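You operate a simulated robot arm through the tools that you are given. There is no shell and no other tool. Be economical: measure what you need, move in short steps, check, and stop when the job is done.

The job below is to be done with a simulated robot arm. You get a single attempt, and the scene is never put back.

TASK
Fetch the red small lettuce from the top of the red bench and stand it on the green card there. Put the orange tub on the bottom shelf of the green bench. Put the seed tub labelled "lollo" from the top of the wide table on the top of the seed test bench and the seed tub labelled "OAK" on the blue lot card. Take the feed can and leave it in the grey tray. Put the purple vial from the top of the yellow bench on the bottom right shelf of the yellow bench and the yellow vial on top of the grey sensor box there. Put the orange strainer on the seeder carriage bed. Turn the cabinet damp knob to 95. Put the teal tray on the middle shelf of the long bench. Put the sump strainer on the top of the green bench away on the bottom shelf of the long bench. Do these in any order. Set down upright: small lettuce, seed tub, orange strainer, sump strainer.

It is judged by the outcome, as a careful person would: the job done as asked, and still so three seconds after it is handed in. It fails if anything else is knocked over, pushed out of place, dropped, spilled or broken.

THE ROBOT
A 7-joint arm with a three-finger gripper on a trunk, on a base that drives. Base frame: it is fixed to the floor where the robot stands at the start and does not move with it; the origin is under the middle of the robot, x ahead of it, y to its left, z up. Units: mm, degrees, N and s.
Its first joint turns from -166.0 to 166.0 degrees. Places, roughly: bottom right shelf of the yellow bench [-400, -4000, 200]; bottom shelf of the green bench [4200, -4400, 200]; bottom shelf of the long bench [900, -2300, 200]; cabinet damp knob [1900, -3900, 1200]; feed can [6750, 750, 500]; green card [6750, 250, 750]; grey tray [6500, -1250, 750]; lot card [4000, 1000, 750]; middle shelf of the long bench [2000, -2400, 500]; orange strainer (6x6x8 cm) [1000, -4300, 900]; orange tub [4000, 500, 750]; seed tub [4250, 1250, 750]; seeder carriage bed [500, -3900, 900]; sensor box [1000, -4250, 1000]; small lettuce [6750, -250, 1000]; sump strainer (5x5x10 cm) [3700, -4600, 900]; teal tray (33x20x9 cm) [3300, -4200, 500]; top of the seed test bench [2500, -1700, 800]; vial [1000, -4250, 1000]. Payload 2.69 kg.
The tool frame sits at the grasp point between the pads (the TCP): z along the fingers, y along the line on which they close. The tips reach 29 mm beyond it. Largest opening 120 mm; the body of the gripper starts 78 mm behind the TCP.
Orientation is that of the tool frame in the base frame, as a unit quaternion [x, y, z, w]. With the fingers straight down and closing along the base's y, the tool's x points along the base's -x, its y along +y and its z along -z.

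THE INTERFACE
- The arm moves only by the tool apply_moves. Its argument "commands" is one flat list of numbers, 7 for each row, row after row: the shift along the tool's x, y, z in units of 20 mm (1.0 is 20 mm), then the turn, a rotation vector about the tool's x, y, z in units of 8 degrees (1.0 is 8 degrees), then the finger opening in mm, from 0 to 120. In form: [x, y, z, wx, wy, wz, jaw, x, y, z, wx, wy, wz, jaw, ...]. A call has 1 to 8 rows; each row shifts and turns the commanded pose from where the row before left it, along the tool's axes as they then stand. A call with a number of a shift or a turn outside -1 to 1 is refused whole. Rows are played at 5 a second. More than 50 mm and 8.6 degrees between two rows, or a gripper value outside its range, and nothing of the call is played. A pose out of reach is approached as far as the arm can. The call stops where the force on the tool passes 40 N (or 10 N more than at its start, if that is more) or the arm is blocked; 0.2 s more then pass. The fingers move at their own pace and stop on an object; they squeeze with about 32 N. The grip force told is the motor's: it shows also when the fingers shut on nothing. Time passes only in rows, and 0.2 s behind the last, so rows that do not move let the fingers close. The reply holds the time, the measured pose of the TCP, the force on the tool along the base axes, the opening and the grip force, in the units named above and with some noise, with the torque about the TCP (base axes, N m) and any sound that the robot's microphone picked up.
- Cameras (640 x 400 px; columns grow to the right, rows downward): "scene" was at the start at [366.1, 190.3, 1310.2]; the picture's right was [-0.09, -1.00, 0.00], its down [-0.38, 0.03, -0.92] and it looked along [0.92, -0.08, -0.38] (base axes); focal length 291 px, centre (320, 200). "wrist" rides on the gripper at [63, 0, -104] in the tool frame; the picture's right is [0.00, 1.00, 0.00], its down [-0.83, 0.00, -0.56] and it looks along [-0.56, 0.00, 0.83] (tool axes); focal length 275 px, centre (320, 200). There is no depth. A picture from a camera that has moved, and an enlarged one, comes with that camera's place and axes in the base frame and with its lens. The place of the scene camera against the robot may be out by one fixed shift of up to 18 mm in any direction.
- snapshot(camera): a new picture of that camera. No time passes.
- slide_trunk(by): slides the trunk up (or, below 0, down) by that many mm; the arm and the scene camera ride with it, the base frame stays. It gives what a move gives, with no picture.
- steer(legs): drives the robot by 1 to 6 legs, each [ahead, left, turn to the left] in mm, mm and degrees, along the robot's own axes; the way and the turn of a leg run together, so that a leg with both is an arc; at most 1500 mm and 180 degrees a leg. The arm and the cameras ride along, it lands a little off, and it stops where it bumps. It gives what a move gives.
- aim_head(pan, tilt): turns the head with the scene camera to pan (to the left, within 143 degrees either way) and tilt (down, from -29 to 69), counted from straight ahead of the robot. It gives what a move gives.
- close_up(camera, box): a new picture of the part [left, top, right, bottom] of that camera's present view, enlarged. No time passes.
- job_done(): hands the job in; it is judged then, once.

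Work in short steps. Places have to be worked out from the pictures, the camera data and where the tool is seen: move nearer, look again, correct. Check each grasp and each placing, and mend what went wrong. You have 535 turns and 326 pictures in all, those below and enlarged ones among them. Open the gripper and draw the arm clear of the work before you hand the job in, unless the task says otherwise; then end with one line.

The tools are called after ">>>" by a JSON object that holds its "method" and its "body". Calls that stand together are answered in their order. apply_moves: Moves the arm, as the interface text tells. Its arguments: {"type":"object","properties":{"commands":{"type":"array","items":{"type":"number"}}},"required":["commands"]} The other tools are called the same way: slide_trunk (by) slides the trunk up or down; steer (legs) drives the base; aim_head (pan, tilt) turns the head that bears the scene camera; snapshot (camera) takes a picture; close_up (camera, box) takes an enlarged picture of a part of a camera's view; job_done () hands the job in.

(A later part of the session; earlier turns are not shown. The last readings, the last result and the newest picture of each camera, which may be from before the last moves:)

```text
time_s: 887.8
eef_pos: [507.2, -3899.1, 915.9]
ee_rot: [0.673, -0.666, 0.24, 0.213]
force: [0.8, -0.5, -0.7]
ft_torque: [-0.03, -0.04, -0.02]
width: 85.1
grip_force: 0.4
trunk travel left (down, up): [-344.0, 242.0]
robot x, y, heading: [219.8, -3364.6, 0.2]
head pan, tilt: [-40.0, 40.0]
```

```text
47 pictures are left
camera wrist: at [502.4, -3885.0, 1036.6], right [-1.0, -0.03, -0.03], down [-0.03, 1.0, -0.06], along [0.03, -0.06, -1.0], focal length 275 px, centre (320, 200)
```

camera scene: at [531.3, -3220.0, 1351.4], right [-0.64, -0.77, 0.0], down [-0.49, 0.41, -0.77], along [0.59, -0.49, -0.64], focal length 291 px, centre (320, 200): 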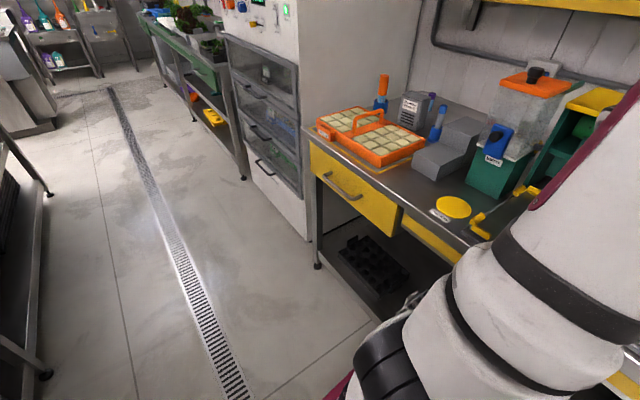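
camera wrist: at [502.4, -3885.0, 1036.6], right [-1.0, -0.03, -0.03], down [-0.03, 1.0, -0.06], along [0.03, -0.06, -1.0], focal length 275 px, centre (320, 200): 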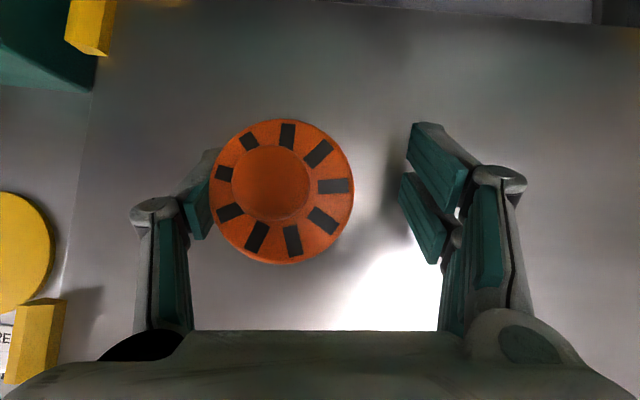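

Retract along the tool axis and check that it stands upright.

>>> {"method": "apply_moves", "body": {"commands": [0, 0, -0.6, 0, 0, 0, 85, 0, 0, -1, 0, 0, 0, 85, 0, 0, -1, 0, 0, 0, 85, 0, 0, -1, 0, 0, 0, 85, 0, 0, -1, 0, 0, 0, 85, 0, 0, -1, 0, 0, 0, 85]}}

>>> {"method": "close_up", "body": {"camera": "wrist", "box": [200, 0, 420, 138]}}

```text
time_s: 889.2
eef_pos: [502.8, -3829.3, 1007.3]
ee_rot: [0.673, -0.666, 0.24, 0.213]
force: [-0.8, 0.3, 0.4]
ft_torque: [-0.01, -0.01, -0.02]
width: 84.9
grip_force: 0.1
trunk travel left (down, up): [-344.0, 242.0]
robot x, y, heading: [220.1, -3365.6, -0.2]
head pan, tilt: [-40.0, 40.0]
```

```text
2.90 times, centred on (310, 69) of wrist
camera zoom: at [499.1, -3816.3, 1127.6], right [-1.0, -0.03, -0.03], down [-0.02, 1.0, -0.06], along [0.03, -0.06, -1.0], focal length 798 px, centre (349, 580)
```

zoom: 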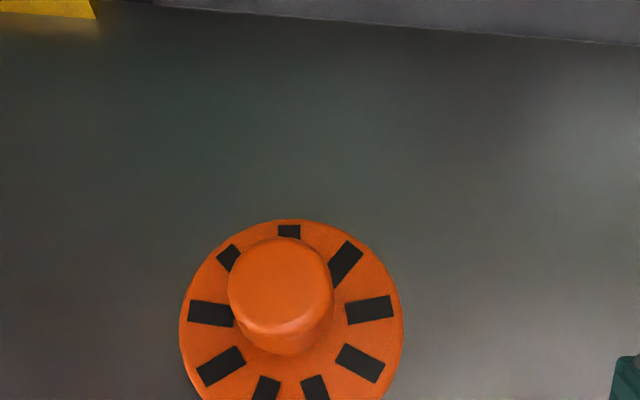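

Strainer stands upright on the bed. Now the yellow vial (≈(694,−4247)), behind the hopper: reduce the tilt to 14°, raise, and reposition.

>>> {"method": "apply_moves", "body": {"commands": [0, 0, -1, 0, -0.9, 0, 70, 0, 0, -1, 0, -0.9, 0, 70, 0, 0, -1, 0, -0.95, 0, 70]}}

>>> {"method": "slide_trunk", "body": {"by": 240}}

>>> {"method": "steer", "body": {"legs": [[190, 0, 0], [0, -120, 0]]}}

>>> {"method": "apply_moves", "body": {"commands": [0.97, 0, 0.24, 0, 0, 0, 70, 0.97, 0, 0.24, 0, 0, 0, 70, 0.97, 0, 0.24, 0, 0, 0, 70, 0.97, 0, 0.24, 0, 0, 0, 70, 0.97, 0, 0.24, 0, 0, 0, 70, 0.97, 0, 0.24, 0, 0, 0, 70, 0.97, 0, 0.24, 0, 0, 0, 70, 0.97, 0, 0.24, 0, 0, 0, 70]}}

>>> {"method": "snapshot", "body": {"camera": "wrist"}}

```text
time_s: 890.0
eef_pos: [503.7, -3805.6, 1052.3]
ee_rot: [0.708, -0.687, 0.134, 0.095]
force: [0.3, 1.1, -0.5]
ft_torque: [0.01, 0.02, 0.02]
width: 70.3
grip_force: 0.3
out of reach, approached as far as the arm can: row 1
trunk travel left (down, up): [-344.0, 242.0]
robot x, y, heading: [219.1, -3366.0, 0.2]
head pan, tilt: [-40.0, 40.0]
```

```text
time_s: 892.5
eef_pos: [505.1, -3807.1, 1290.3]
ee_rot: [0.708, -0.687, 0.134, 0.096]
force: [0.0, 0.0, -0.1]
ft_torque: [-0.01, 0.03, -0.01]
width: 69.8
grip_force: 0.2
trunk travel left (down, up): [-584.0, 2.0]
robot x, y, heading: [221.5, -3364.3, 0.2]
head pan, tilt: [-40.0, 40.0]
```

```text
time_s: 894.9
eef_pos: [690.6, -3930.5, 1290.8]
ee_rot: [0.704, -0.69, 0.134, 0.096]
force: [0.4, -0.4, -0.7]
ft_torque: [0.02, -0.01, 0.0]
width: 70.1
grip_force: 0.0
trunk travel left (down, up): [-584.0, 2.0]
robot x, y, heading: [414.4, -3481.3, -0.6]
head pan, tilt: [-40.0, 40.0]
```

```text
time_s: 896.7
eef_pos: [695.1, -4087.6, 1303.6]
ee_rot: [0.704, -0.691, 0.134, 0.097]
force: [-0.5, 0.0, 0.8]
ft_torque: [-0.05, 0.01, -0.01]
width: 69.9
grip_force: 0.1
trunk travel left (down, up): [-584.0, 2.0]
robot x, y, heading: [416.7, -3485.6, -0.7]
head pan, tilt: [-40.0, 40.0]
```

```text
45 pictures are left
camera wrist: at [690.1, -4113.6, 1421.6], right [-1.0, -0.03, -0.05], down [-0.04, 0.97, 0.26], along [0.04, 0.26, -0.96], focal length 275 px, centre (320, 200)
```

wrist: 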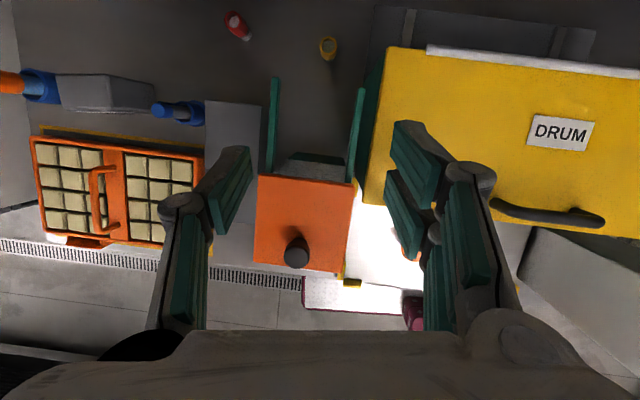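

Levers flank the vial on the hopper side, so I'll approach from the east: drive 250 mm ahead and swing the tool's tilt direction to point west.

>>> {"method": "steer", "body": {"legs": [[250, 0, 0.6]]}}

>>> {"method": "apply_moves", "body": {"commands": [0, 0, 0, -0.32, 0, 0.93, 70, 0, 0, 0, -0.32, 0, 0.93, 70, 0, 0, 0, -0.32, 0, 0.93, 70, 0, 0, 0, -0.32, 0, 0.93, 70, 0, 0, 0, -0.32, 0, 0.93, 70, 0, 0, 0, -0.32, 0, 0.93, 70]}}

>>> {"method": "apply_moves", "body": {"commands": [0, 0, 0, -0.32, 0, 0.93, 70, 0, 0, 0, -0.32, 0, 0.93, 70, 0, 0, 0, -0.32, 0, 0.93, 70, 0, 0, 0, -0.32, 0, 0.93, 70, 0, 0, 0, -0.32, 0, 0.93, 70, 0, 0, 0, 0, 1, 0, 70, 0, 0, 0, 0, 1, 0, 70]}}

>>> {"method": "snapshot", "body": {"camera": "wrist"}}

```text
time_s: 898.5
eef_pos: [955.8, -4085.3, 1304.8]
ee_rot: [0.709, -0.685, 0.135, 0.096]
force: [-0.3, 0.1, 0.1]
ft_torque: [0.0, 0.0, -0.02]
width: 69.9
grip_force: 0.1
trunk travel left (down, up): [-584.0, 2.0]
robot x, y, heading: [664.6, -3484.9, 0.4]
head pan, tilt: [-40.0, 40.0]
```

```text
time_s: 900.0
eef_pos: [939.3, -4081.5, 1303.1]
ee_rot: [-0.573, 0.805, -0.114, -0.102]
force: [-0.6, 0.3, -0.8]
ft_torque: [-0.03, 0.02, -0.02]
width: 70.1
grip_force: 0.1
out of reach, approached as far as the arm can: row 3, 4, 5, 6
trunk travel left (down, up): [-584.0, 2.0]
robot x, y, heading: [665.5, -3482.7, 0.4]
head pan, tilt: [-40.0, 40.0]
```

```text
time_s: 901.5
eef_pos: [940.7, -4081.6, 1302.8]
ee_rot: [-0.552, 0.783, -0.193, -0.214]
force: [0.7, -0.3, 0.3]
ft_torque: [0.07, -0.04, -0.01]
width: 70.1
grip_force: 0.1
out of reach, approached as far as the arm can: row 1, 2, 3, 4, 5
trunk travel left (down, up): [-584.0, 2.0]
robot x, y, heading: [661.1, -3484.9, 0.3]
head pan, tilt: [-40.0, 40.0]
```

```text
44 pictures are left
camera wrist: at [933.8, -4074.2, 1424.1], right [-0.95, 0.31, -0.06], down [0.31, 0.95, 0.01], along [0.06, -0.01, -1.0], focal length 275 px, centre (320, 200)
```

wrist: 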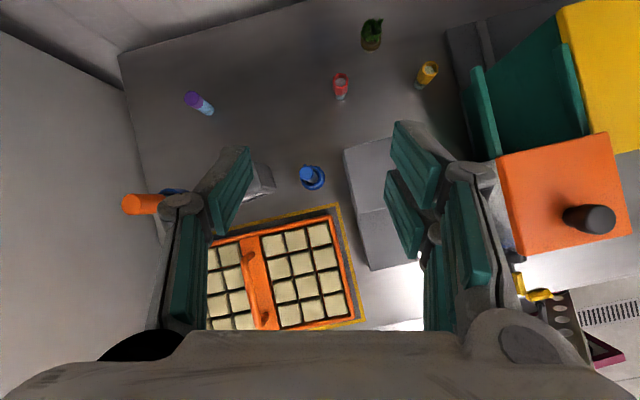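

J7 hit its limit in that direction; I unwind instead: straighten the tool, rotate the other way ~103°, then tilt 20° with the wrist on the east side.

>>> {"method": "apply_moves", "body": {"commands": [0, 0, 0, 0, -1, 0, 70, 0, 0, 0, 0, -1, 0, 70, 0, 0, 0, 0, -1, 0, 70, 0, 0, 0, 0, -1, 0, 70, 0, 0, 0, 0, -0.18, 0, 70]}}

>>> {"method": "apply_moves", "body": {"commands": [0, 0, 0, 0, 0, -1, 70, 0, 0, 0, 0, 0, -1, 70, 0, 0, 0, 0, 0, -1, 70, 0, 0, 0, 0, 0, -1, 70, 0, 0, 0, 0, 0, -1, 70, 0, 0, 0, 0, 0, -1, 70, 0, 0, 0, 0, 0, -1, 70, 0, 0, 0, 0, 0, -1, 70]}}

>>> {"method": "apply_moves", "body": {"commands": [0, 0, 0, 0, 0, -1, 70, 0, 0, 0, 0, 0, -1, 70, 0, 0, 0, 0, 0, -1, 70, 0, 0, 0, 0, 0, -1, 70, 0, 0, 0, 0, 0, -0.84, 70, 0, 0, 0, 0, -1, 0, 70, 0, 0, 0, 0, -1, 0, 70, 0, 0, 0, 0, -0.5, 0, 70]}}

>>> {"method": "snapshot", "body": {"camera": "wrist"}}

```text
time_s: 902.8
eef_pos: [955.0, -4058.8, 1284.2]
ee_rot: [-0.579, 0.809, -0.085, -0.052]
force: [-0.5, -0.2, -0.9]
ft_torque: [-0.01, -0.05, 0.0]
width: 70.2
grip_force: 0.1
out of reach, approached as far as the arm can: row 3, 4
trunk travel left (down, up): [-584.0, 2.0]
robot x, y, heading: [662.0, -3485.5, 0.1]
head pan, tilt: [-40.0, 40.0]
```

```text
time_s: 904.5
eef_pos: [956.8, -4060.8, 1285.7]
ee_rot: [0.922, -0.376, 0.044, 0.078]
force: [0.1, -0.7, 0.3]
ft_torque: [0.0, 0.01, 0.01]
width: 70.3
grip_force: 0.0
trunk travel left (down, up): [-584.0, 2.0]
robot x, y, heading: [666.1, -3485.2, 0.3]
head pan, tilt: [-40.0, 40.0]
```

```text
time_s: 906.4
eef_pos: [955.9, -4058.6, 1283.5]
ee_rot: [0.982, -0.066, -0.158, 0.077]
force: [-0.5, 0.4, 0.1]
ft_torque: [-0.02, -0.02, 0.01]
width: 70.0
grip_force: 0.1
trunk travel left (down, up): [-584.0, 2.0]
robot x, y, heading: [662.8, -3486.6, 0.2]
head pan, tilt: [-40.0, 40.0]
```

```text
43 pictures are left
camera wrist: at [1048.2, -4054.9, 1363.5], right [-0.1, -0.98, 0.17], down [-0.6, 0.2, 0.77], along [-0.79, -0.03, -0.61], focal length 275 px, centre (320, 200)
```

wrist: 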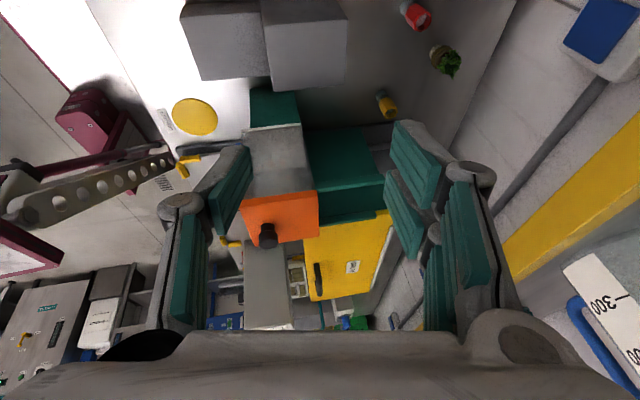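

Vial ≈(704,−4247). Increase the westward tilt to ~30°, lower the trunk, and move to a pre-grasp point.

>>> {"method": "slide_trunk", "body": {"by": -180}}

>>> {"method": "apply_moves", "body": {"commands": [0, 0, 0, 0, -0.7, 0, 60, 0, 0, 0, 0, -0.7, 0, 60, -0.43, 0.91, 1, 0, 0, 0, 60, -0.43, 0.91, 1, 0, 0, 0, 60, -0.43, 0.91, 1, 0, 0, 0, 60, -0.43, 0.91, 1, 0, 0, 0, 60, -0.43, 0.91, 1, 0, 0, 0, 60]}}

>>> {"method": "apply_moves", "body": {"commands": [-0.43, 0.91, 1, 0, 0, 0, 60, -0.43, 0.91, 1, 0, 0, 0, 60, -0.43, 0.91, 1, 0, 0, 0, 60]}}

>>> {"method": "snapshot", "body": {"camera": "wrist"}}

```text
time_s: 908.4
eef_pos: [954.4, -4060.4, 1106.0]
ee_rot: [0.982, -0.066, -0.157, 0.077]
force: [0.2, 0.5, 0.5]
ft_torque: [-0.01, 0.01, 0.02]
width: 69.9
grip_force: 0.1
trunk travel left (down, up): [-404.0, 182.0]
robot x, y, heading: [663.6, -3486.9, 0.4]
head pan, tilt: [-40.0, 40.0]
```

```text
time_s: 910.0
eef_pos: [857.4, -4148.6, 1057.4]
ee_rot: [0.962, -0.073, -0.252, 0.07]
force: [1.0, -0.9, -1.1]
ft_torque: [-0.05, 0.05, 0.0]
width: 60.0
grip_force: 0.1
trunk travel left (down, up): [-404.0, 182.0]
robot x, y, heading: [665.3, -3481.1, 0.5]
head pan, tilt: [-40.0, 40.0]
```

```text
time_s: 910.8
eef_pos: [802.1, -4208.9, 1024.8]
ee_rot: [0.962, -0.071, -0.253, 0.071]
force: [0.4, -0.2, -0.4]
ft_torque: [-0.01, 0.03, -0.02]
width: 59.8
grip_force: 0.0
trunk travel left (down, up): [-404.0, 182.0]
robot x, y, heading: [665.0, -3485.4, 0.4]
head pan, tilt: [-40.0, 40.0]
```

```text
42 pictures are left
camera wrist: at [907.7, -4207.2, 1084.1], right [-0.1, -0.98, 0.17], down [-0.44, 0.2, 0.88], along [-0.89, 0.01, -0.45], focal length 275 px, centre (320, 200)
```

wrist: 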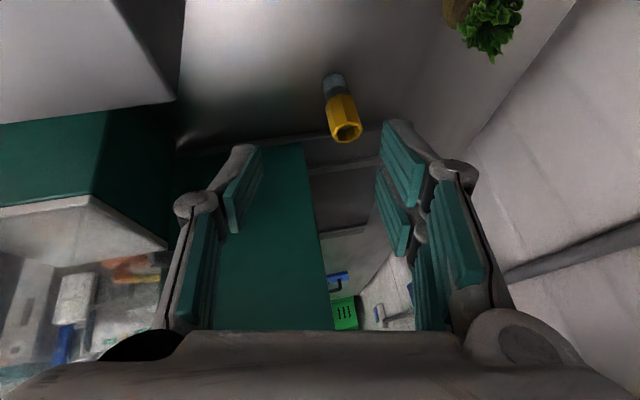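

Vial at (704,−4243), z 842–916. Advance 110 mm and check.

>>> {"method": "apply_moves", "body": {"commands": [-0.06, 0.11, 1, 0, 0, 0, 60, -0.06, 0.11, 1, 0, 0, 0, 60, -0.06, 0.11, 1, 0, 0, 0, 60, -0.06, 0.11, 1, 0, 0, 0, 60, -0.06, 0.11, 1, 0, 0, 0, 60, -0.03, 0.06, 0.5, 0, 0, 0, 60]}}

>>> {"method": "snapshot", "body": {"camera": "wrist"}}

```text
time_s: 912.1
eef_pos: [740.1, -4227.8, 935.4]
ee_rot: [0.962, -0.074, -0.252, 0.072]
force: [0.4, -0.2, 0.1]
ft_torque: [0.02, 0.0, -0.01]
width: 59.8
grip_force: 0.1
trunk travel left (down, up): [-404.0, 182.0]
robot x, y, heading: [665.8, -3484.2, 0.3]
head pan, tilt: [-40.0, 40.0]
```

```text
41 pictures are left
camera wrist: at [845.9, -4228.2, 994.8], right [-0.1, -0.98, 0.17], down [-0.44, 0.2, 0.88], along [-0.89, 0.01, -0.45], focal length 275 px, centre (320, 200)
```

wrist: 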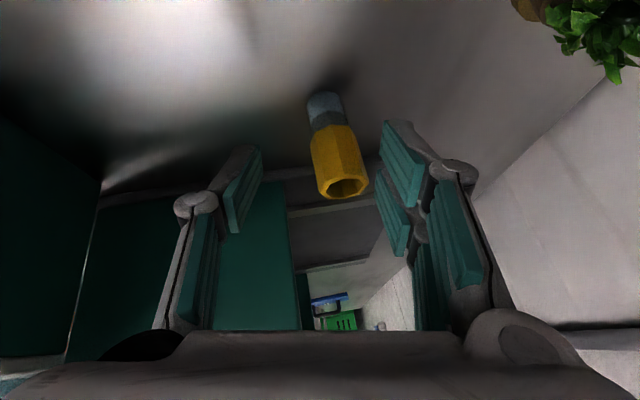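

Final advance of 65 mm and close on the vial.

>>> {"method": "apply_moves", "body": {"commands": [-0.04, 0.15, 1, 0, 0, 0, 60, -0.04, 0.15, 1, 0, 0, 0, 60, -0.04, 0.15, 1, 0, 0, 0, 60, 0, 0, 0.25, 0, 0, 0, 60, 0, 0, 0, 0, 0, 0, 30, 0, 0, 0, 0, 0, 0, 10, 0, 0, 0, 0, 0, 0, 10, 0, 0, 0, 0, 0, 0, 10]}}

>>> {"method": "snapshot", "body": {"camera": "wrist"}}

```text
time_s: 914.0
eef_pos: [704.6, -4239.3, 882.5]
ee_rot: [0.962, -0.074, -0.253, 0.07]
force: [-0.6, 0.2, 2.4]
ft_torque: [0.0, 0.02, 0.01]
width: 26.8
grip_force: 31.9
out of reach, approached as far as the arm can: row 4
trunk travel left (down, up): [-404.0, 182.0]
robot x, y, heading: [667.2, -3484.2, 0.1]
head pan, tilt: [-40.0, 40.0]
```

```text
40 pictures are left
camera wrist: at [810.7, -4240.1, 941.8], right [-0.1, -0.98, 0.17], down [-0.44, 0.2, 0.88], along [-0.89, 0.01, -0.45], focal length 275 px, centre (320, 200)
```

wrist: 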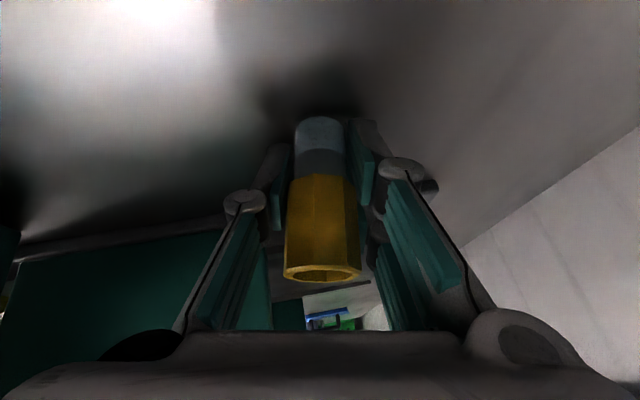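

Vial gripped. Retract along the tool axis, then level the vial (10° roll) and swing toward the sensor box.

>>> {"method": "apply_moves", "body": {"commands": [0.1, 0, -1, 0, 0, 0, 10, 0.1, 0, -1, 0, 0, 0, 10, 0.1, 0, -1, 0, 0, 0, 10, 0.1, 0, -1, 0, 0, 0, 10, 0.1, 0, -1, 0, 0, 0, 10, 0.1, 0, -1, 0, 0, 0, 10, 0.3, -0.3, -0.9, 0, 0, 0, 10, 0.3, -0.3, -0.9, 0, 0, 0, 10]}}

>>> {"method": "apply_moves", "body": {"commands": [0, 0, 0, 0.53, 0, -0.31, 10, 0, 0, 0, 0.53, 0, -0.31, 10, 1, 0, 0.2, 0, 0, 0, 10, 1, 0, 0.2, 0, 0, 0, 10, 1, 0, 0.2, 0, 0, 0, 10, 1, 0, 0.2, 0, 0, 0, 10]}}

>>> {"method": "snapshot", "body": {"camera": "wrist"}}

```text
time_s: 915.8
eef_pos: [806.1, -4218.8, 1003.0]
ee_rot: [0.962, -0.074, -0.253, 0.071]
force: [-0.1, -0.4, 0.3]
ft_torque: [0.02, -0.02, 0.0]
width: 26.4
grip_force: 32.4
trunk travel left (down, up): [-404.0, 182.0]
robot x, y, heading: [665.7, -3481.0, 0.2]
head pan, tilt: [-40.0, 40.0]
```

```text
time_s: 917.1
eef_pos: [866.6, -4210.4, 947.7]
ee_rot: [0.967, -0.051, -0.249, -0.013]
force: [1.0, 0.1, -0.4]
ft_torque: [-0.03, -0.01, 0.02]
width: 25.9
grip_force: 32.3
out of reach, approached as far as the arm can: row 2
trunk travel left (down, up): [-404.0, 182.0]
robot x, y, heading: [663.6, -3483.1, 0.4]
head pan, tilt: [-40.0, 40.0]
```

```text
39 pictures are left
camera wrist: at [971.2, -4219.6, 1007.9], right [-0.1, -1.0, 0.0], down [-0.46, 0.04, 0.89], along [-0.88, 0.09, -0.46], focal length 275 px, centre (320, 200)
```

wrist: 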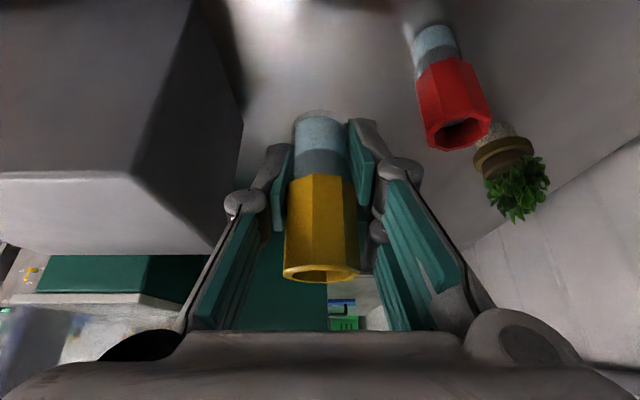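

Level now. Raise away from the red vial, then rotate 60° about the vertical so the wrist clears the incubator.

>>> {"method": "apply_moves", "body": {"commands": [-0.53, -0.5, -0.85, 0, 0, 0, 10, -0.53, -0.5, -0.85, 0, 0, 0, 10, -0.53, -0.5, -0.85, 0, 0, 0, 10, -0.53, -0.5, -0.85, 0, 0, 0, 10, -0.48, -0.5, -0.87, 0, 0, 0, 10]}}

>>> {"method": "apply_moves", "body": {"commands": [0, 0, 0, -0.483, 0, -0.875, 10, 0, 0, 0, -0.483, 0, -0.875, 10, 0, 0, 0, -0.483, 0, -0.875, 10, 0, 0, 0, -0.483, 0, -0.875, 10, 0, 0, 0, -0.483, 0, -0.875, 10, 0, 0, 0, -0.483, 0, -0.875, 10, 0, 0, 0, -0.483, 0, -0.875, 10, 0, 0, 0, -0.24, 0, -0.44, 10]}}

>>> {"method": "snapshot", "body": {"camera": "wrist"}}

```text
time_s: 918.4
eef_pos: [866.8, -4159.1, 1048.3]
ee_rot: [0.967, -0.051, -0.249, -0.013]
force: [-0.2, 0.5, -0.2]
ft_torque: [0.03, -0.02, 0.02]
width: 26.2
grip_force: 31.6
trunk travel left (down, up): [-404.0, 182.0]
robot x, y, heading: [665.1, -3483.3, 0.3]
head pan, tilt: [-40.0, 40.0]
```

```text
time_s: 920.1
eef_pos: [869.0, -4159.5, 1046.7]
ee_rot: [0.862, 0.44, -0.223, 0.113]
force: [-0.7, 0.7, 0.2]
ft_torque: [-0.02, 0.04, -0.01]
width: 26.3
grip_force: 32.4
trunk travel left (down, up): [-404.0, 182.0]
robot x, y, heading: [664.7, -3481.5, 0.2]
head pan, tilt: [-40.0, 40.0]
```

```text
38 pictures are left
camera wrist: at [930.4, -4072.6, 1107.1], right [0.81, -0.58, 0.0], down [-0.26, -0.37, 0.89], along [-0.52, -0.72, -0.46], focal length 275 px, centre (320, 200)
```

wrist: 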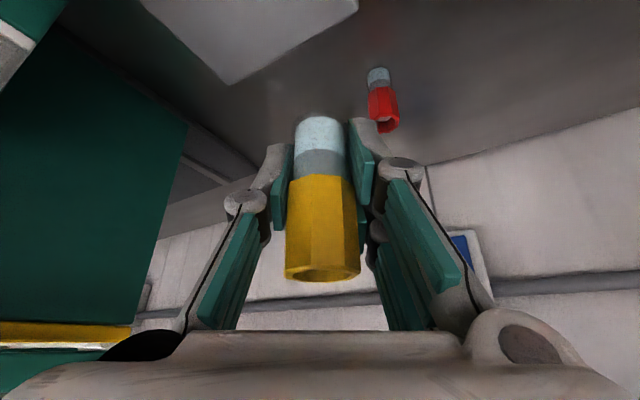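

Now move across to above the sensor box.

>>> {"method": "apply_moves", "body": {"commands": [0, 0, -0.87, 0, 0, 0, 10, 0.6, 0.99, -0.36, 0, 0, 0, 10, 0.6, 0.99, -0.36, 0, 0, 0, 10, 0.6, 0.99, -0.36, 0, 0, 0, 10, 0.6, 0.99, -0.36, 0, 0, 0, 10, 0.6, 0.99, -0.36, 0, 0, 0, 10, 0.6, 0.99, -0.36, 0, 0, 0, 10, 0.6, 0.99, -0.36, 0, 0, 0, 10]}}

>>> {"method": "apply_moves", "body": {"commands": [0.6, 0.99, -0.36, 0, 0, 0, 10, 0.6, 0.99, -0.36, 0, 0, 0, 10]}}

>>> {"method": "snapshot", "body": {"camera": "wrist"}}

```text
time_s: 922.0
eef_pos: [1043.6, -4156.4, 1063.8]
ee_rot: [0.863, 0.44, -0.223, 0.114]
force: [-0.4, 0.5, -0.2]
ft_torque: [0.01, -0.05, 0.03]
width: 26.3
grip_force: 31.9
trunk travel left (down, up): [-404.0, 182.0]
robot x, y, heading: [663.3, -3488.8, 0.3]
head pan, tilt: [-40.0, 40.0]
```

```text
time_s: 922.5
eef_pos: [1091.5, -4154.9, 1065.8]
ee_rot: [0.863, 0.439, -0.223, 0.113]
force: [-0.9, -0.1, -0.4]
ft_torque: [0.01, -0.06, -0.01]
width: 26.3
grip_force: 32.2
trunk travel left (down, up): [-404.0, 182.0]
robot x, y, heading: [663.5, -3485.8, 0.2]
head pan, tilt: [-40.0, 40.0]
```

```text
37 pictures are left
camera wrist: at [1152.3, -4068.6, 1125.6], right [0.81, -0.58, 0.0], down [-0.27, -0.37, 0.89], along [-0.52, -0.72, -0.46], focal length 275 px, centre (320, 200)
```

wrist: 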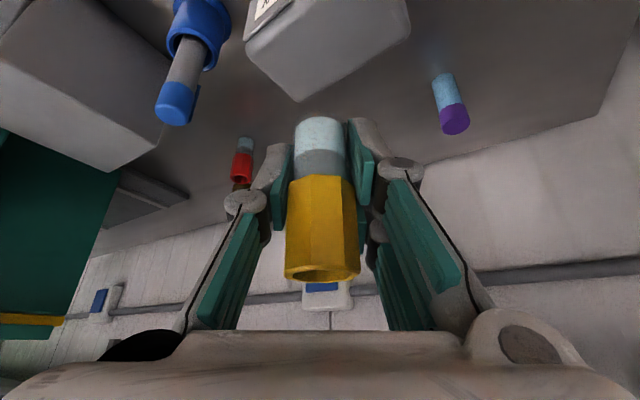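

Box top centre is right below. Lower 55 mm, then feel for contact.

>>> {"method": "apply_moves", "body": {"commands": [0.48, 0, 0.87, 0, 0, 0, 10, 0.48, 0, 0.87, 0, 0, 0, 10, 0.36, 0, 0.65, 0, 0, 0, 10]}}

>>> {"method": "snapshot", "body": {"camera": "wrist"}}

>>> {"method": "apply_moves", "body": {"commands": [0.1, 0, 0.17, 0, 0, 0, 10, 0.1, 0, 0.17, 0, 0, 0, 10]}}

>>> {"method": "apply_moves", "body": {"commands": [0.1, 0, 0.17, 0, 0, 0, 10, 0.1, 0, 0.17, 0, 0, 0, 10]}}

```text
time_s: 923.4
eef_pos: [1091.7, -4153.5, 1012.3]
ee_rot: [0.862, 0.44, -0.223, 0.114]
force: [0.9, -0.3, -0.6]
ft_torque: [-0.02, -0.02, -0.01]
width: 26.3
grip_force: 31.7
trunk travel left (down, up): [-404.0, 182.0]
robot x, y, heading: [668.7, -3484.9, 0.2]
head pan, tilt: [-40.0, 40.0]
```

```text
36 pictures are left
camera wrist: at [1152.8, -4067.3, 1071.8], right [0.81, -0.58, 0.0], down [-0.27, -0.37, 0.89], along [-0.52, -0.72, -0.46], focal length 275 px, centre (320, 200)
```

wrist: 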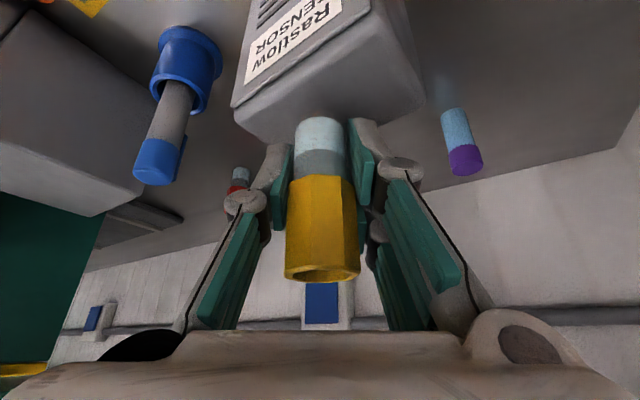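

```text
time_s: 924.0
eef_pos: [1091.6, -4155.2, 1004.7]
ee_rot: [0.863, 0.439, -0.223, 0.114]
force: [1.0, 0.4, 6.5]
ft_torque: [-0.01, -0.13, 0.04]
width: 26.1
grip_force: 32.0
trunk travel left (down, up): [-404.0, 182.0]
robot x, y, heading: [667.9, -3482.7, 0.2]
head pan, tilt: [-40.0, 40.0]
```

```text
time_s: 924.6
eef_pos: [1091.4, -4155.7, 1005.8]
ee_rot: [0.862, 0.438, -0.224, 0.121]
force: [-1.4, 2.3, 13.4]
ft_torque: [-0.02, -0.16, 0.0]
width: 26.2
grip_force: 31.7
trunk travel left (down, up): [-404.0, 182.0]
robot x, y, heading: [665.3, -3485.8, 0.5]
head pan, tilt: [-40.0, 40.0]
stopped in row 2: the force on the tool passed its limit at 43 N (the readings are from after the stop); the commanded pose is now the measured one
```

Contact at the box top, vial near its centre. Ease up and release.

>>> {"method": "apply_moves", "body": {"commands": [-0.05, 0, -0.09, 0, 0, 0, 10, 0, 0, 0, 0, 0, 0, 32, 0, 0, 0, 0, 0, 0, 45, 0, 0, 0, 0, 0, 0, 60, 0, 0, 0, 0, 0, 0, 60]}}

>>> {"method": "snapshot", "body": {"camera": "wrist"}}

```text
time_s: 925.8
eef_pos: [1092.2, -4155.9, 1003.5]
ee_rot: [0.862, 0.439, -0.224, 0.119]
force: [0.6, 0.0, 0.6]
ft_torque: [-0.05, 0.04, -0.01]
width: 60.1
grip_force: 0.1
trunk travel left (down, up): [-404.0, 182.0]
robot x, y, heading: [667.6, -3487.8, 0.4]
head pan, tilt: [-40.0, 40.0]
```

```text
35 pictures are left
camera wrist: at [1154.2, -4069.8, 1063.4], right [0.81, -0.58, 0.01], down [-0.27, -0.36, 0.89], along [-0.52, -0.73, -0.45], focal length 275 px, centre (320, 200)
```

wrist: 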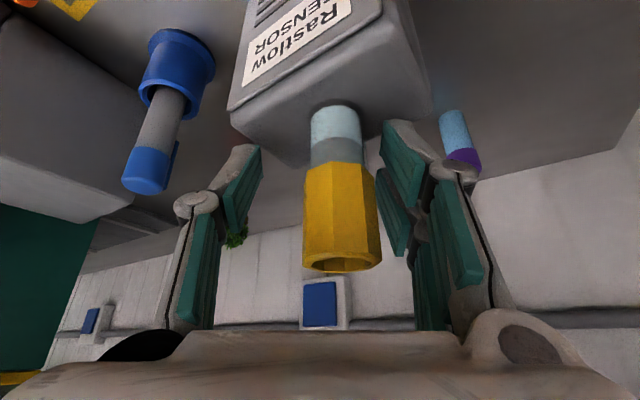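

The yellow vial stands on the box. Retract carefully along the tool axis.

>>> {"method": "apply_moves", "body": {"commands": [0, 0, -0.7, 0, 0, 0, 60, 0, 0, -1, 0, 0, 0, 60, 0, 0, -1, 0, 0, 0, 60, 0, 0, -1, 0, 0, 0, 60, 0, 0, -1, 0, 0, 0, 60, 0, 0, -1, 0, 0, 0, 60]}}

>>> {"method": "snapshot", "body": {"camera": "wrist"}}

```text
time_s: 927.2
eef_pos: [1125.5, -4111.8, 1104.6]
ee_rot: [0.862, 0.439, -0.224, 0.118]
force: [1.3, 0.1, -0.2]
ft_torque: [0.02, 0.0, 0.0]
width: 60.2
grip_force: 0.1
trunk travel left (down, up): [-404.0, 182.0]
robot x, y, heading: [664.1, -3489.7, 0.5]
head pan, tilt: [-40.0, 40.0]
```

```text
34 pictures are left
camera wrist: at [1187.1, -4025.2, 1163.8], right [0.81, -0.58, 0.01], down [-0.27, -0.36, 0.89], along [-0.52, -0.73, -0.45], focal length 275 px, centre (320, 200)
```

wrist: 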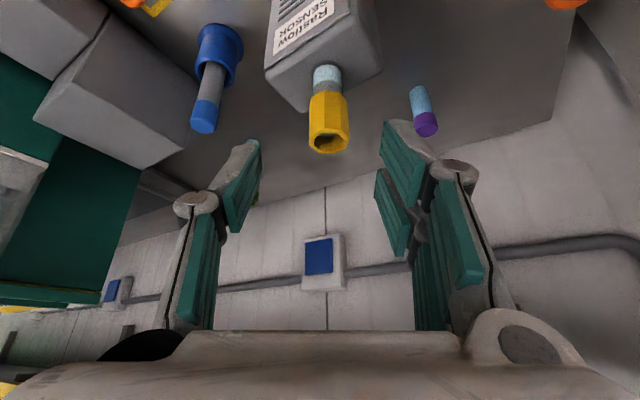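

Yellow vial done. For the purple vial (≈(1139,−4343)) rotate the wrist a further 35°, shift, and bring the base 170 mm ahead.

>>> {"method": "apply_moves", "body": {"commands": [0, 0, 0, -0.484, 0, -0.873, 50, 0, 0, 0, -0.484, 0, -0.873, 50, 0, 0, 0, -0.484, 0, -0.873, 50, 0, 0, 0, -0.484, 0, -0.873, 50, 0, 0, 0, -0.19, 0, -0.35, 50]}}

>>> {"method": "apply_moves", "body": {"commands": [0, -1, 0, 0, 0, 0, 50, 0, -1, 0, 0, 0, 0, 50, 0, -1, 0, 0, 0, 0, 50, 0, -1, 0, 0, 0, 0, 50, 0, -1, 0, 0, 0, 0, 50, 0, -1, 0, 0, 0, 0, 50, 0, -1, 0, 0, 0, 0, 50, 0, -1, 0, 0, 0, 0, 50]}}

>>> {"method": "steer", "body": {"legs": [[170, 5, 0]]}}

>>> {"method": "apply_moves", "body": {"commands": [-0.86, 0.05, 0.42, 0, 0, 0, 50, -0.86, 0.05, 0.42, 0, 0, 0, 50, -0.86, 0.05, 0.42, 0, 0, 0, 50, -0.86, 0.05, 0.42, 0, 0, 0, 50, -0.86, 0.05, 0.42, 0, 0, 0, 50, -0.86, 0.05, 0.42, 0, 0, 0, 50]}}

>>> {"method": "snapshot", "body": {"camera": "wrist"}}

```text
time_s: 928.4
eef_pos: [1124.5, -4110.7, 1105.2]
ee_rot: [0.687, 0.68, -0.18, 0.18]
force: [-0.2, 0.5, -0.2]
ft_torque: [-0.01, 0.01, -0.02]
width: 49.9
grip_force: 0.1
trunk travel left (down, up): [-404.0, 182.0]
robot x, y, heading: [666.0, -3485.5, 0.4]
head pan, tilt: [-40.0, 40.0]
```

```text
time_s: 930.2
eef_pos: [966.3, -4109.2, 1104.3]
ee_rot: [0.688, 0.68, -0.18, 0.181]
force: [0.3, -0.3, 0.6]
ft_torque: [-0.05, 0.02, -0.02]
width: 50.0
grip_force: 0.0
trunk travel left (down, up): [-404.0, 182.0]
robot x, y, heading: [664.9, -3483.2, 0.3]
head pan, tilt: [-40.0, 40.0]
```

```text
time_s: 931.7
eef_pos: [1144.7, -4100.8, 1105.7]
ee_rot: [0.687, 0.681, -0.18, 0.181]
force: [0.8, 0.8, 0.8]
ft_torque: [0.0, -0.02, -0.01]
width: 50.0
grip_force: 0.0
trunk travel left (down, up): [-404.0, 182.0]
robot x, y, heading: [838.8, -3478.6, 0.8]
head pan, tilt: [-40.0, 40.0]
```

```text
time_s: 933.1
eef_pos: [1149.8, -4216.1, 1112.8]
ee_rot: [0.687, 0.681, -0.179, 0.181]
force: [-0.6, 0.6, 0.0]
ft_torque: [-0.02, 0.03, 0.01]
width: 50.2
grip_force: 0.0
trunk travel left (down, up): [-404.0, 182.0]
robot x, y, heading: [841.5, -3473.4, 0.7]
head pan, tilt: [-40.0, 40.0]
```

```text
33 pictures are left
camera wrist: at [1149.9, -4108.8, 1171.2], right [1.0, 0.0, 0.0], down [0.0, -0.45, 0.89], along [0.0, -0.89, -0.45], focal length 275 px, centre (320, 200)
```

wrist: 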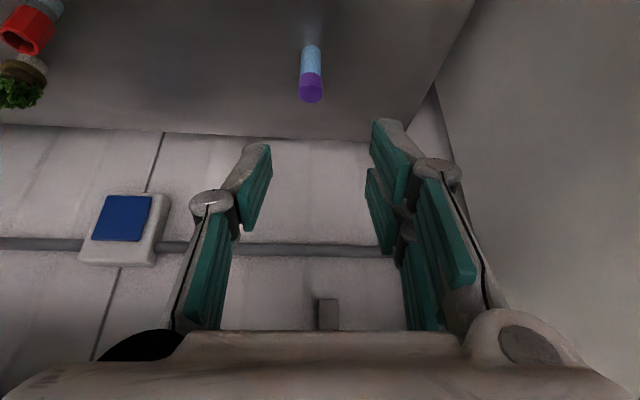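

Purple vial at (1138,−4332). Advance 180 mm along the axis and check.

>>> {"method": "apply_moves", "body": {"commands": [0.05, -0.05, 1, 0, 0, 0, 50, 0.05, -0.05, 1, 0, 0, 0, 50, 0.05, -0.05, 1, 0, 0, 0, 50, 0.05, -0.05, 1, 0, 0, 0, 50, 0.05, -0.05, 1, 0, 0, 0, 50, 0.05, -0.05, 1, 0, 0, 0, 50, 0.05, -0.05, 1, 0, 0, 0, 50, 0.05, -0.05, 1, 0, 0, 0, 50]}}

>>> {"method": "snapshot", "body": {"camera": "wrist"}}

```text
time_s: 934.9
eef_pos: [1141.7, -4288.5, 966.9]
ee_rot: [0.687, 0.681, -0.18, 0.181]
force: [0.3, 0.1, 0.0]
ft_torque: [0.02, 0.01, -0.01]
width: 50.4
grip_force: 0.1
trunk travel left (down, up): [-404.0, 182.0]
robot x, y, heading: [842.0, -3478.7, 0.7]
head pan, tilt: [-40.0, 40.0]
```

```text
32 pictures are left
camera wrist: at [1142.1, -4182.1, 1026.0], right [1.0, 0.0, 0.0], down [0.0, -0.45, 0.89], along [0.0, -0.89, -0.45], focal length 275 px, centre (320, 200)
```

wrist: 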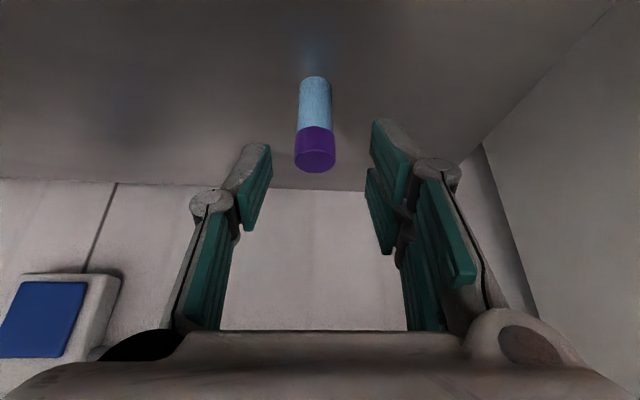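

Aligned. Final 97 mm and close.

>>> {"method": "apply_moves", "body": {"commands": [0.02, -0.05, 1, 0, 0, 0, 50, 0.02, -0.05, 1, 0, 0, 0, 50, 0.02, -0.05, 1, 0, 0, 0, 50, 0.02, -0.05, 1, 0, 0, 0, 50, 0, 0, 0.8, 0, 0, 0, 50, 0, 0, 0, 0, 0, 0, 10, 0, 0, 0, 0, 0, 0, 10, 0, 0, 0, 0, 0, 0, 10]}}

>>> {"method": "apply_moves", "body": {"commands": [0, 0, -1, 0, 0, 0, 10, 0, 0, -1, 0, 0, 0, 10, 0, 0, -1, 0, 0, 0, 10, 0, 0, -1, 0, 0, 0, 10, 0, 0, -1, 0, 0, 0, 10, 0, 0, -1, 0, 0, 0, 10, 0, 0, -1, 0, 0, 0, 10, 0, 0, -1, 0, 0, 0, 10]}}

>>> {"method": "snapshot", "body": {"camera": "wrist"}}

```text
time_s: 936.7
eef_pos: [1137.8, -4333.7, 885.7]
ee_rot: [0.687, 0.68, -0.181, 0.181]
force: [3.0, -3.0, 10.4]
ft_torque: [-0.13, -0.1, -0.02]
width: 24.8
grip_force: 32.0
trunk travel left (down, up): [-404.0, 182.0]
robot x, y, heading: [842.2, -3477.0, 0.7]
head pan, tilt: [-40.0, 40.0]
```

```text
time_s: 938.5
eef_pos: [1137.2, -4252.6, 1023.7]
ee_rot: [0.687, 0.681, -0.181, 0.18]
force: [0.5, -0.7, -1.2]
ft_torque: [-0.04, -0.02, 0.0]
width: 24.4
grip_force: 31.9
trunk travel left (down, up): [-404.0, 182.0]
robot x, y, heading: [839.0, -3477.4, 0.3]
head pan, tilt: [-40.0, 40.0]
```

```text
31 pictures are left
camera wrist: at [1136.9, -4146.0, 1082.0], right [1.0, 0.0, 0.0], down [0.0, -0.45, 0.89], along [0.0, -0.89, -0.45], focal length 275 px, centre (320, 200)
```

wrist: 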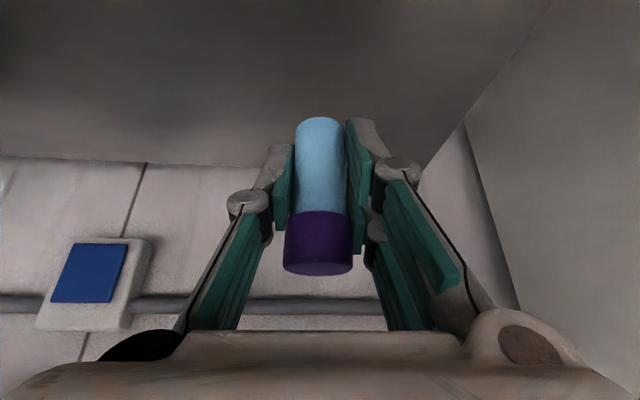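

Purple vial held. Raise over the yellow vial, retract, and drive west to inspect the bottom-right shelf.

>>> {"method": "apply_moves", "body": {"commands": [-0.49, 0, -0.87, 0, 0, 0, 10, -0.49, 0, -0.87, 0, 0, 0, 10, -0.49, 0, -0.87, 0, 0, 0, 10, -0.49, 0, -0.87, 0, 0, 0, 10, -0.49, 0, -0.87, 0, 0, 0, 10, -0.49, 0, -0.87, 0, 0, 0, 10]}}

>>> {"method": "apply_moves", "body": {"commands": [0.87, 0, -0.49, 0, 0, 0, 10, 0.87, 0, -0.49, 0, 0, 0, 10, 0.87, 0, -0.49, 0, 0, 0, 10, 0.87, 0, -0.49, 0, 0, 0, 10, 0.87, 0, -0.49, 0, 0, 0, 10, 0.87, 0, -0.49, 0, 0, 0, 10, 0.87, 0, -0.49, 0, 0, 0, 10, 0.87, 0, -0.49, 0, 0, 0, 10]}}

>>> {"method": "apply_moves", "body": {"commands": [0.87, 0, -0.49, 0, 0, 0, 10, 0.87, 0, -0.49, 0, 0, 0, 10, 0.87, 0, -0.49, 0, 0, 0, 10, 0.87, 0, -0.49, 0, 0, 0, 10, 0.87, 0, -0.49, 0, 0, 0, 10, 0.87, 0, -0.49, 0, 0, 0, 10, 0.87, 0, -0.49, 0, 0, 0, 10, 0.87, 0, -0.49, 0, 0, 0, 10]}}

>>> {"method": "steer", "body": {"legs": [[0, 330, 0], [-1250, 0, 0]]}}

>>> {"method": "aim_head", "body": {"pan": -85, "tilt": 40}}

>>> {"method": "snapshot", "body": {"camera": "scene"}}

```text
time_s: 939.9
eef_pos: [1136.2, -4254.5, 1144.4]
ee_rot: [0.686, 0.681, -0.181, 0.181]
force: [-0.3, 0.3, -0.6]
ft_torque: [-0.03, -0.01, -0.02]
width: 24.7
grip_force: 32.1
trunk travel left (down, up): [-404.0, 182.0]
robot x, y, heading: [840.9, -3479.8, 0.7]
head pan, tilt: [-40.0, 40.0]
```

```text
time_s: 941.7
eef_pos: [1139.3, -4093.5, 1143.0]
ee_rot: [0.687, 0.68, -0.181, 0.181]
force: [-0.3, 0.2, -0.1]
ft_torque: [-0.01, 0.01, 0.03]
width: 24.5
grip_force: 31.7
trunk travel left (down, up): [-404.0, 182.0]
robot x, y, heading: [840.4, -3475.2, 0.6]
head pan, tilt: [-40.0, 40.0]
```

```text
time_s: 943.5
eef_pos: [1138.2, -3936.5, 1144.4]
ee_rot: [0.687, 0.68, -0.182, 0.18]
force: [0.0, -0.8, 0.2]
ft_torque: [0.05, 0.04, -0.02]
width: 24.6
grip_force: 31.4
trunk travel left (down, up): [-404.0, 182.0]
robot x, y, heading: [839.9, -3478.2, 0.7]
head pan, tilt: [-40.0, 40.0]
```

```text
time_s: 951.6
eef_pos: [-118.8, -3620.2, 1145.5]
ee_rot: [0.685, 0.682, -0.18, 0.182]
force: [0.6, -0.7, -0.7]
ft_torque: [0.06, 0.02, -0.02]
width: 24.7
grip_force: 31.8
trunk travel left (down, up): [-404.0, 182.0]
robot x, y, heading: [-419.8, -3167.7, 0.9]
head pan, tilt: [-40.0, 40.0]
```

```text
time_s: 952.7
eef_pos: [-120.0, -3620.4, 1144.5]
ee_rot: [0.685, 0.682, -0.18, 0.181]
force: [-0.2, -0.9, -0.7]
ft_torque: [-0.01, -0.03, 0.04]
width: 24.8
grip_force: 32.1
trunk travel left (down, up): [-404.0, 182.0]
robot x, y, heading: [-422.1, -3167.6, 1.2]
head pan, tilt: [-85.0, 40.0]
```

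```text
30 pictures are left
camera scene: at [-204.3, -3047.7, 1411.1], right [-0.99, -0.11, 0.0], down [-0.07, 0.64, -0.77], along [0.08, -0.76, -0.64], focal length 291 px, centre (320, 200)
```

scene: 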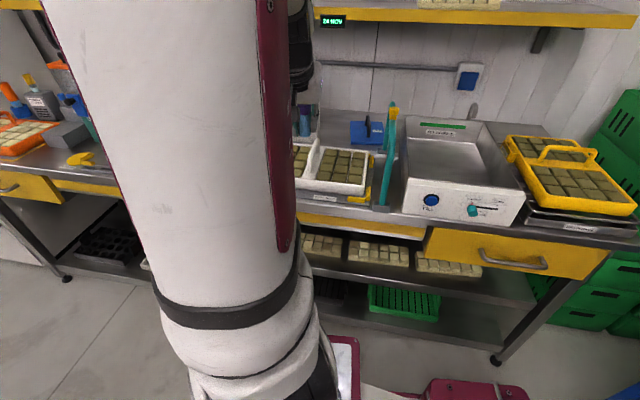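

The bottom-right shelf has a gap between a dark tray and the green crate at x≈−300. Reposition and lower in front of it.

>>> {"method": "steer", "body": {"legs": [[-90, 60, -1]]}}

>>> {"method": "apply_moves", "body": {"commands": [0, -1, 0, 0, 0, 0, 10, 0, -1, 0, 0, 0, 0, 10, 0, -1, 0, 0, 0, 0, 10, 0, -1, 0, 0, 0, 0, 10]}}

>>> {"method": "slide_trunk", "body": {"by": -400}}

>>> {"method": "apply_moves", "body": {"commands": [0.49, 0, 0.87, 0, 0, 0, 10, 0.49, 0, 0.87, 0, 0, 0, 10, 0.49, 0, 0.87, 0, 0, 0, 10, 0.49, 0, 0.87, 0, 0, 0, 10, 0.49, 0, 0.87, 0, 0, 0, 10, 0.49, 0, 0.87, 0, 0, 0, 10, 0.49, 0, 0.87, 0, 0, 0, 10, 0.49, 0, 0.87, 0, 0, 0, 10]}}

>>> {"method": "apply_moves", "body": {"commands": [0.49, 0, 0.87, 0, 0, 0, 10, 0.49, 0, 0.87, 0, 0, 0, 10, 0.49, 0, 0.87, 0, 0, 0, 10, 0.49, 0, 0.87, 0, 0, 0, 10, 0.49, 0, 0.87, 0, 0, 0, 10, 0.49, 0, 0.87, 0, 0, 0, 10, 0.49, 0, 0.87, 0, 0, 0, 10, 0.49, 0, 0.87, 0, 0, 0, 10]}}

>>> {"method": "snapshot", "body": {"camera": "wrist"}}

>>> {"method": "snapshot", "body": {"camera": "scene"}}

```text
time_s: 953.9
eef_pos: [-215.4, -3567.3, 1145.2]
ee_rot: [0.69, 0.678, -0.181, 0.181]
force: [0.0, 0.6, -0.6]
ft_torque: [0.0, -0.02, -0.02]
width: 24.7
grip_force: 31.7
trunk travel left (down, up): [-404.0, 182.0]
robot x, y, heading: [-512.3, -3108.2, 0.2]
head pan, tilt: [-85.0, 40.0]
```

```text
time_s: 954.9
eef_pos: [-293.4, -3562.9, 1144.0]
ee_rot: [0.689, 0.678, -0.182, 0.18]
force: [-0.2, -1.2, -0.4]
ft_torque: [-0.03, 0.01, -0.03]
width: 24.5
grip_force: 31.8
trunk travel left (down, up): [-404.0, 182.0]
robot x, y, heading: [-510.5, -3109.7, 0.0]
head pan, tilt: [-85.0, 40.0]
```

```text
time_s: 958.7
eef_pos: [-295.5, -3566.0, 745.0]
ee_rot: [0.689, 0.678, -0.181, 0.181]
force: [-0.1, -0.4, 0.2]
ft_torque: [-0.03, -0.05, -0.04]
width: 24.4
grip_force: 32.0
trunk travel left (down, up): [-4.0, 582.0]
robot x, y, heading: [-508.0, -3105.3, 0.2]
head pan, tilt: [-85.0, 40.0]
```

```text
time_s: 960.5
eef_pos: [-296.0, -3567.1, 583.5]
ee_rot: [0.69, 0.678, -0.18, 0.181]
force: [0.0, 0.9, 0.0]
ft_torque: [0.02, 0.02, 0.0]
width: 24.6
grip_force: 32.1
trunk travel left (down, up): [-4.0, 582.0]
robot x, y, heading: [-511.9, -3104.3, 0.1]
head pan, tilt: [-85.0, 40.0]
```

```text
time_s: 962.3
eef_pos: [-295.3, -3564.9, 424.7]
ee_rot: [0.689, 0.678, -0.181, 0.181]
force: [-0.5, -0.4, -0.4]
ft_torque: [-0.01, 0.01, -0.03]
width: 24.6
grip_force: 31.9
trunk travel left (down, up): [-4.0, 582.0]
robot x, y, heading: [-510.2, -3108.8, 0.2]
head pan, tilt: [-85.0, 40.0]
```

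```text
29 pictures are left
camera wrist: at [-293.7, -3458.7, 482.8], right [1.0, -0.01, 0.0], down [-0.01, -0.45, 0.89], along [-0.01, -0.89, -0.45], focal length 275 px, centre (320, 200)
```

wrist: 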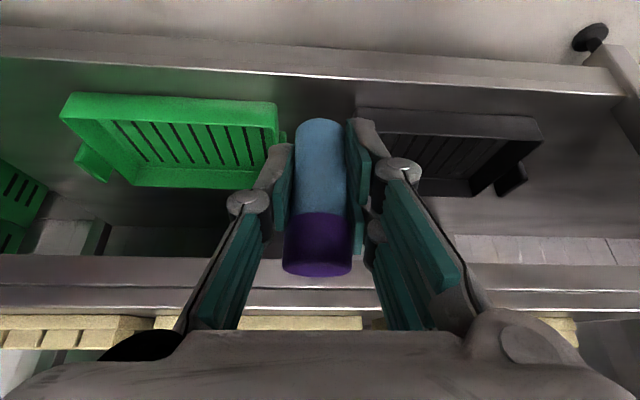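

```text
28 pictures are left
camera scene: at [-197.6, -2992.7, 1012.1], right [-1.0, -0.09, 0.0], down [-0.06, 0.64, -0.77], along [0.07, -0.76, -0.64], focal length 291 px, centre (320, 200)
```

scene: 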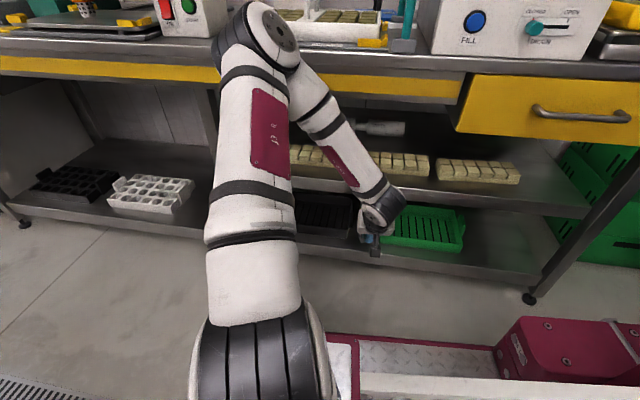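

Gap between the trays ≈110 mm wide; shelf edge y≈−3714. Back the base 120 mm, stretch the arm low, then strafe in.

>>> {"method": "steer", "body": {"legs": [[0, 120, 0]]}}

>>> {"method": "apply_moves", "body": {"commands": [-0.32, 0, 0.97, 0, 0, 0, 10, -0.32, 0, 0.97, 0, 0, 0, 10, -0.32, 0, 0.97, 0, 0, 0, 10, -0.32, 0, 0.97, 0, 0, 0, 10, -0.32, 0, 0.97, 0, 0, 0, 10, -0.32, 0, 0.97, 0, 0, 0, 10, -0.32, 0, 0.97, 0, 0, 0, 10, -0.32, 0, 0.97, 0, 0, 0, 10]}}

>>> {"method": "apply_moves", "body": {"commands": [-0.32, 0, 0.97, 0, 0, 0, 10, -0.32, 0, 0.97, 0, 0, 0, 10, -0.32, 0, 0.97, 0, 0, 0, 10, -0.32, 0, 0.97, 0, 0, 0, 10]}}

>>> {"method": "snapshot", "body": {"camera": "wrist"}}

>>> {"method": "snapshot", "body": {"camera": "scene"}}

```text
time_s: 963.6
eef_pos: [-296.1, -3441.6, 422.8]
ee_rot: [0.69, 0.677, -0.181, 0.18]
force: [0.2, -1.3, 0.5]
ft_torque: [-0.03, 0.02, -0.05]
width: 24.8
grip_force: 32.3
trunk travel left (down, up): [-4.0, 582.0]
robot x, y, heading: [-509.6, -2983.6, -0.0]
head pan, tilt: [-85.0, 40.0]
```

```text
time_s: 965.4
eef_pos: [-298.7, -3564.3, 314.9]
ee_rot: [0.69, 0.677, -0.181, 0.18]
force: [-0.4, -0.7, -0.8]
ft_torque: [0.04, -0.01, 0.03]
width: 24.5
grip_force: 31.9
trunk travel left (down, up): [-4.0, 582.0]
robot x, y, heading: [-512.3, -2979.3, 0.1]
head pan, tilt: [-85.0, 40.0]
```

```text
time_s: 966.4
eef_pos: [-299.9, -3622.5, 260.6]
ee_rot: [0.69, 0.677, -0.181, 0.18]
force: [0.4, -0.5, -0.8]
ft_torque: [0.01, 0.02, 0.01]
width: 24.5
grip_force: 31.7
trunk travel left (down, up): [-4.0, 582.0]
robot x, y, heading: [-511.1, -2986.2, -0.0]
head pan, tilt: [-85.0, 40.0]
```

```text
27 pictures are left
camera wrist: at [-298.0, -3516.1, 318.7], right [1.0, -0.01, 0.0], down [-0.01, -0.45, 0.89], along [-0.01, -0.89, -0.45], focal length 275 px, centre (320, 200)
```

wrist: 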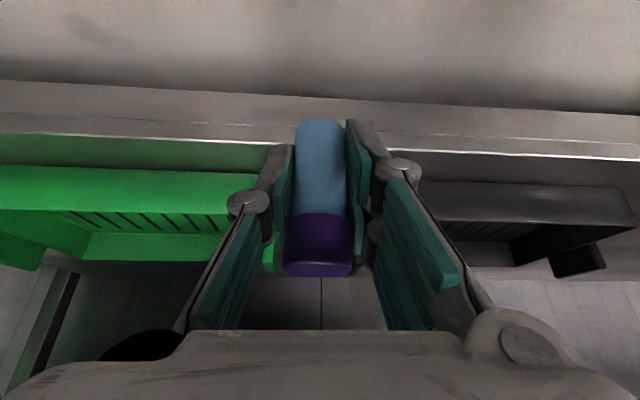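

```text
26 pictures are left
camera scene: at [-197.6, -2869.3, 1012.1], right [-1.0, -0.09, 0.0], down [-0.06, 0.64, -0.77], along [0.07, -0.76, -0.64], focal length 291 px, centre (320, 200)
```

scene: 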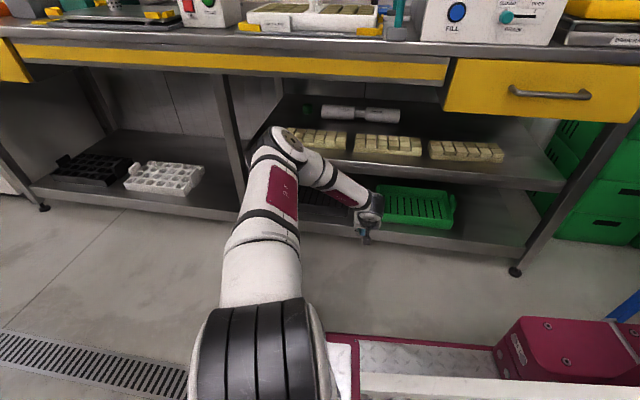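

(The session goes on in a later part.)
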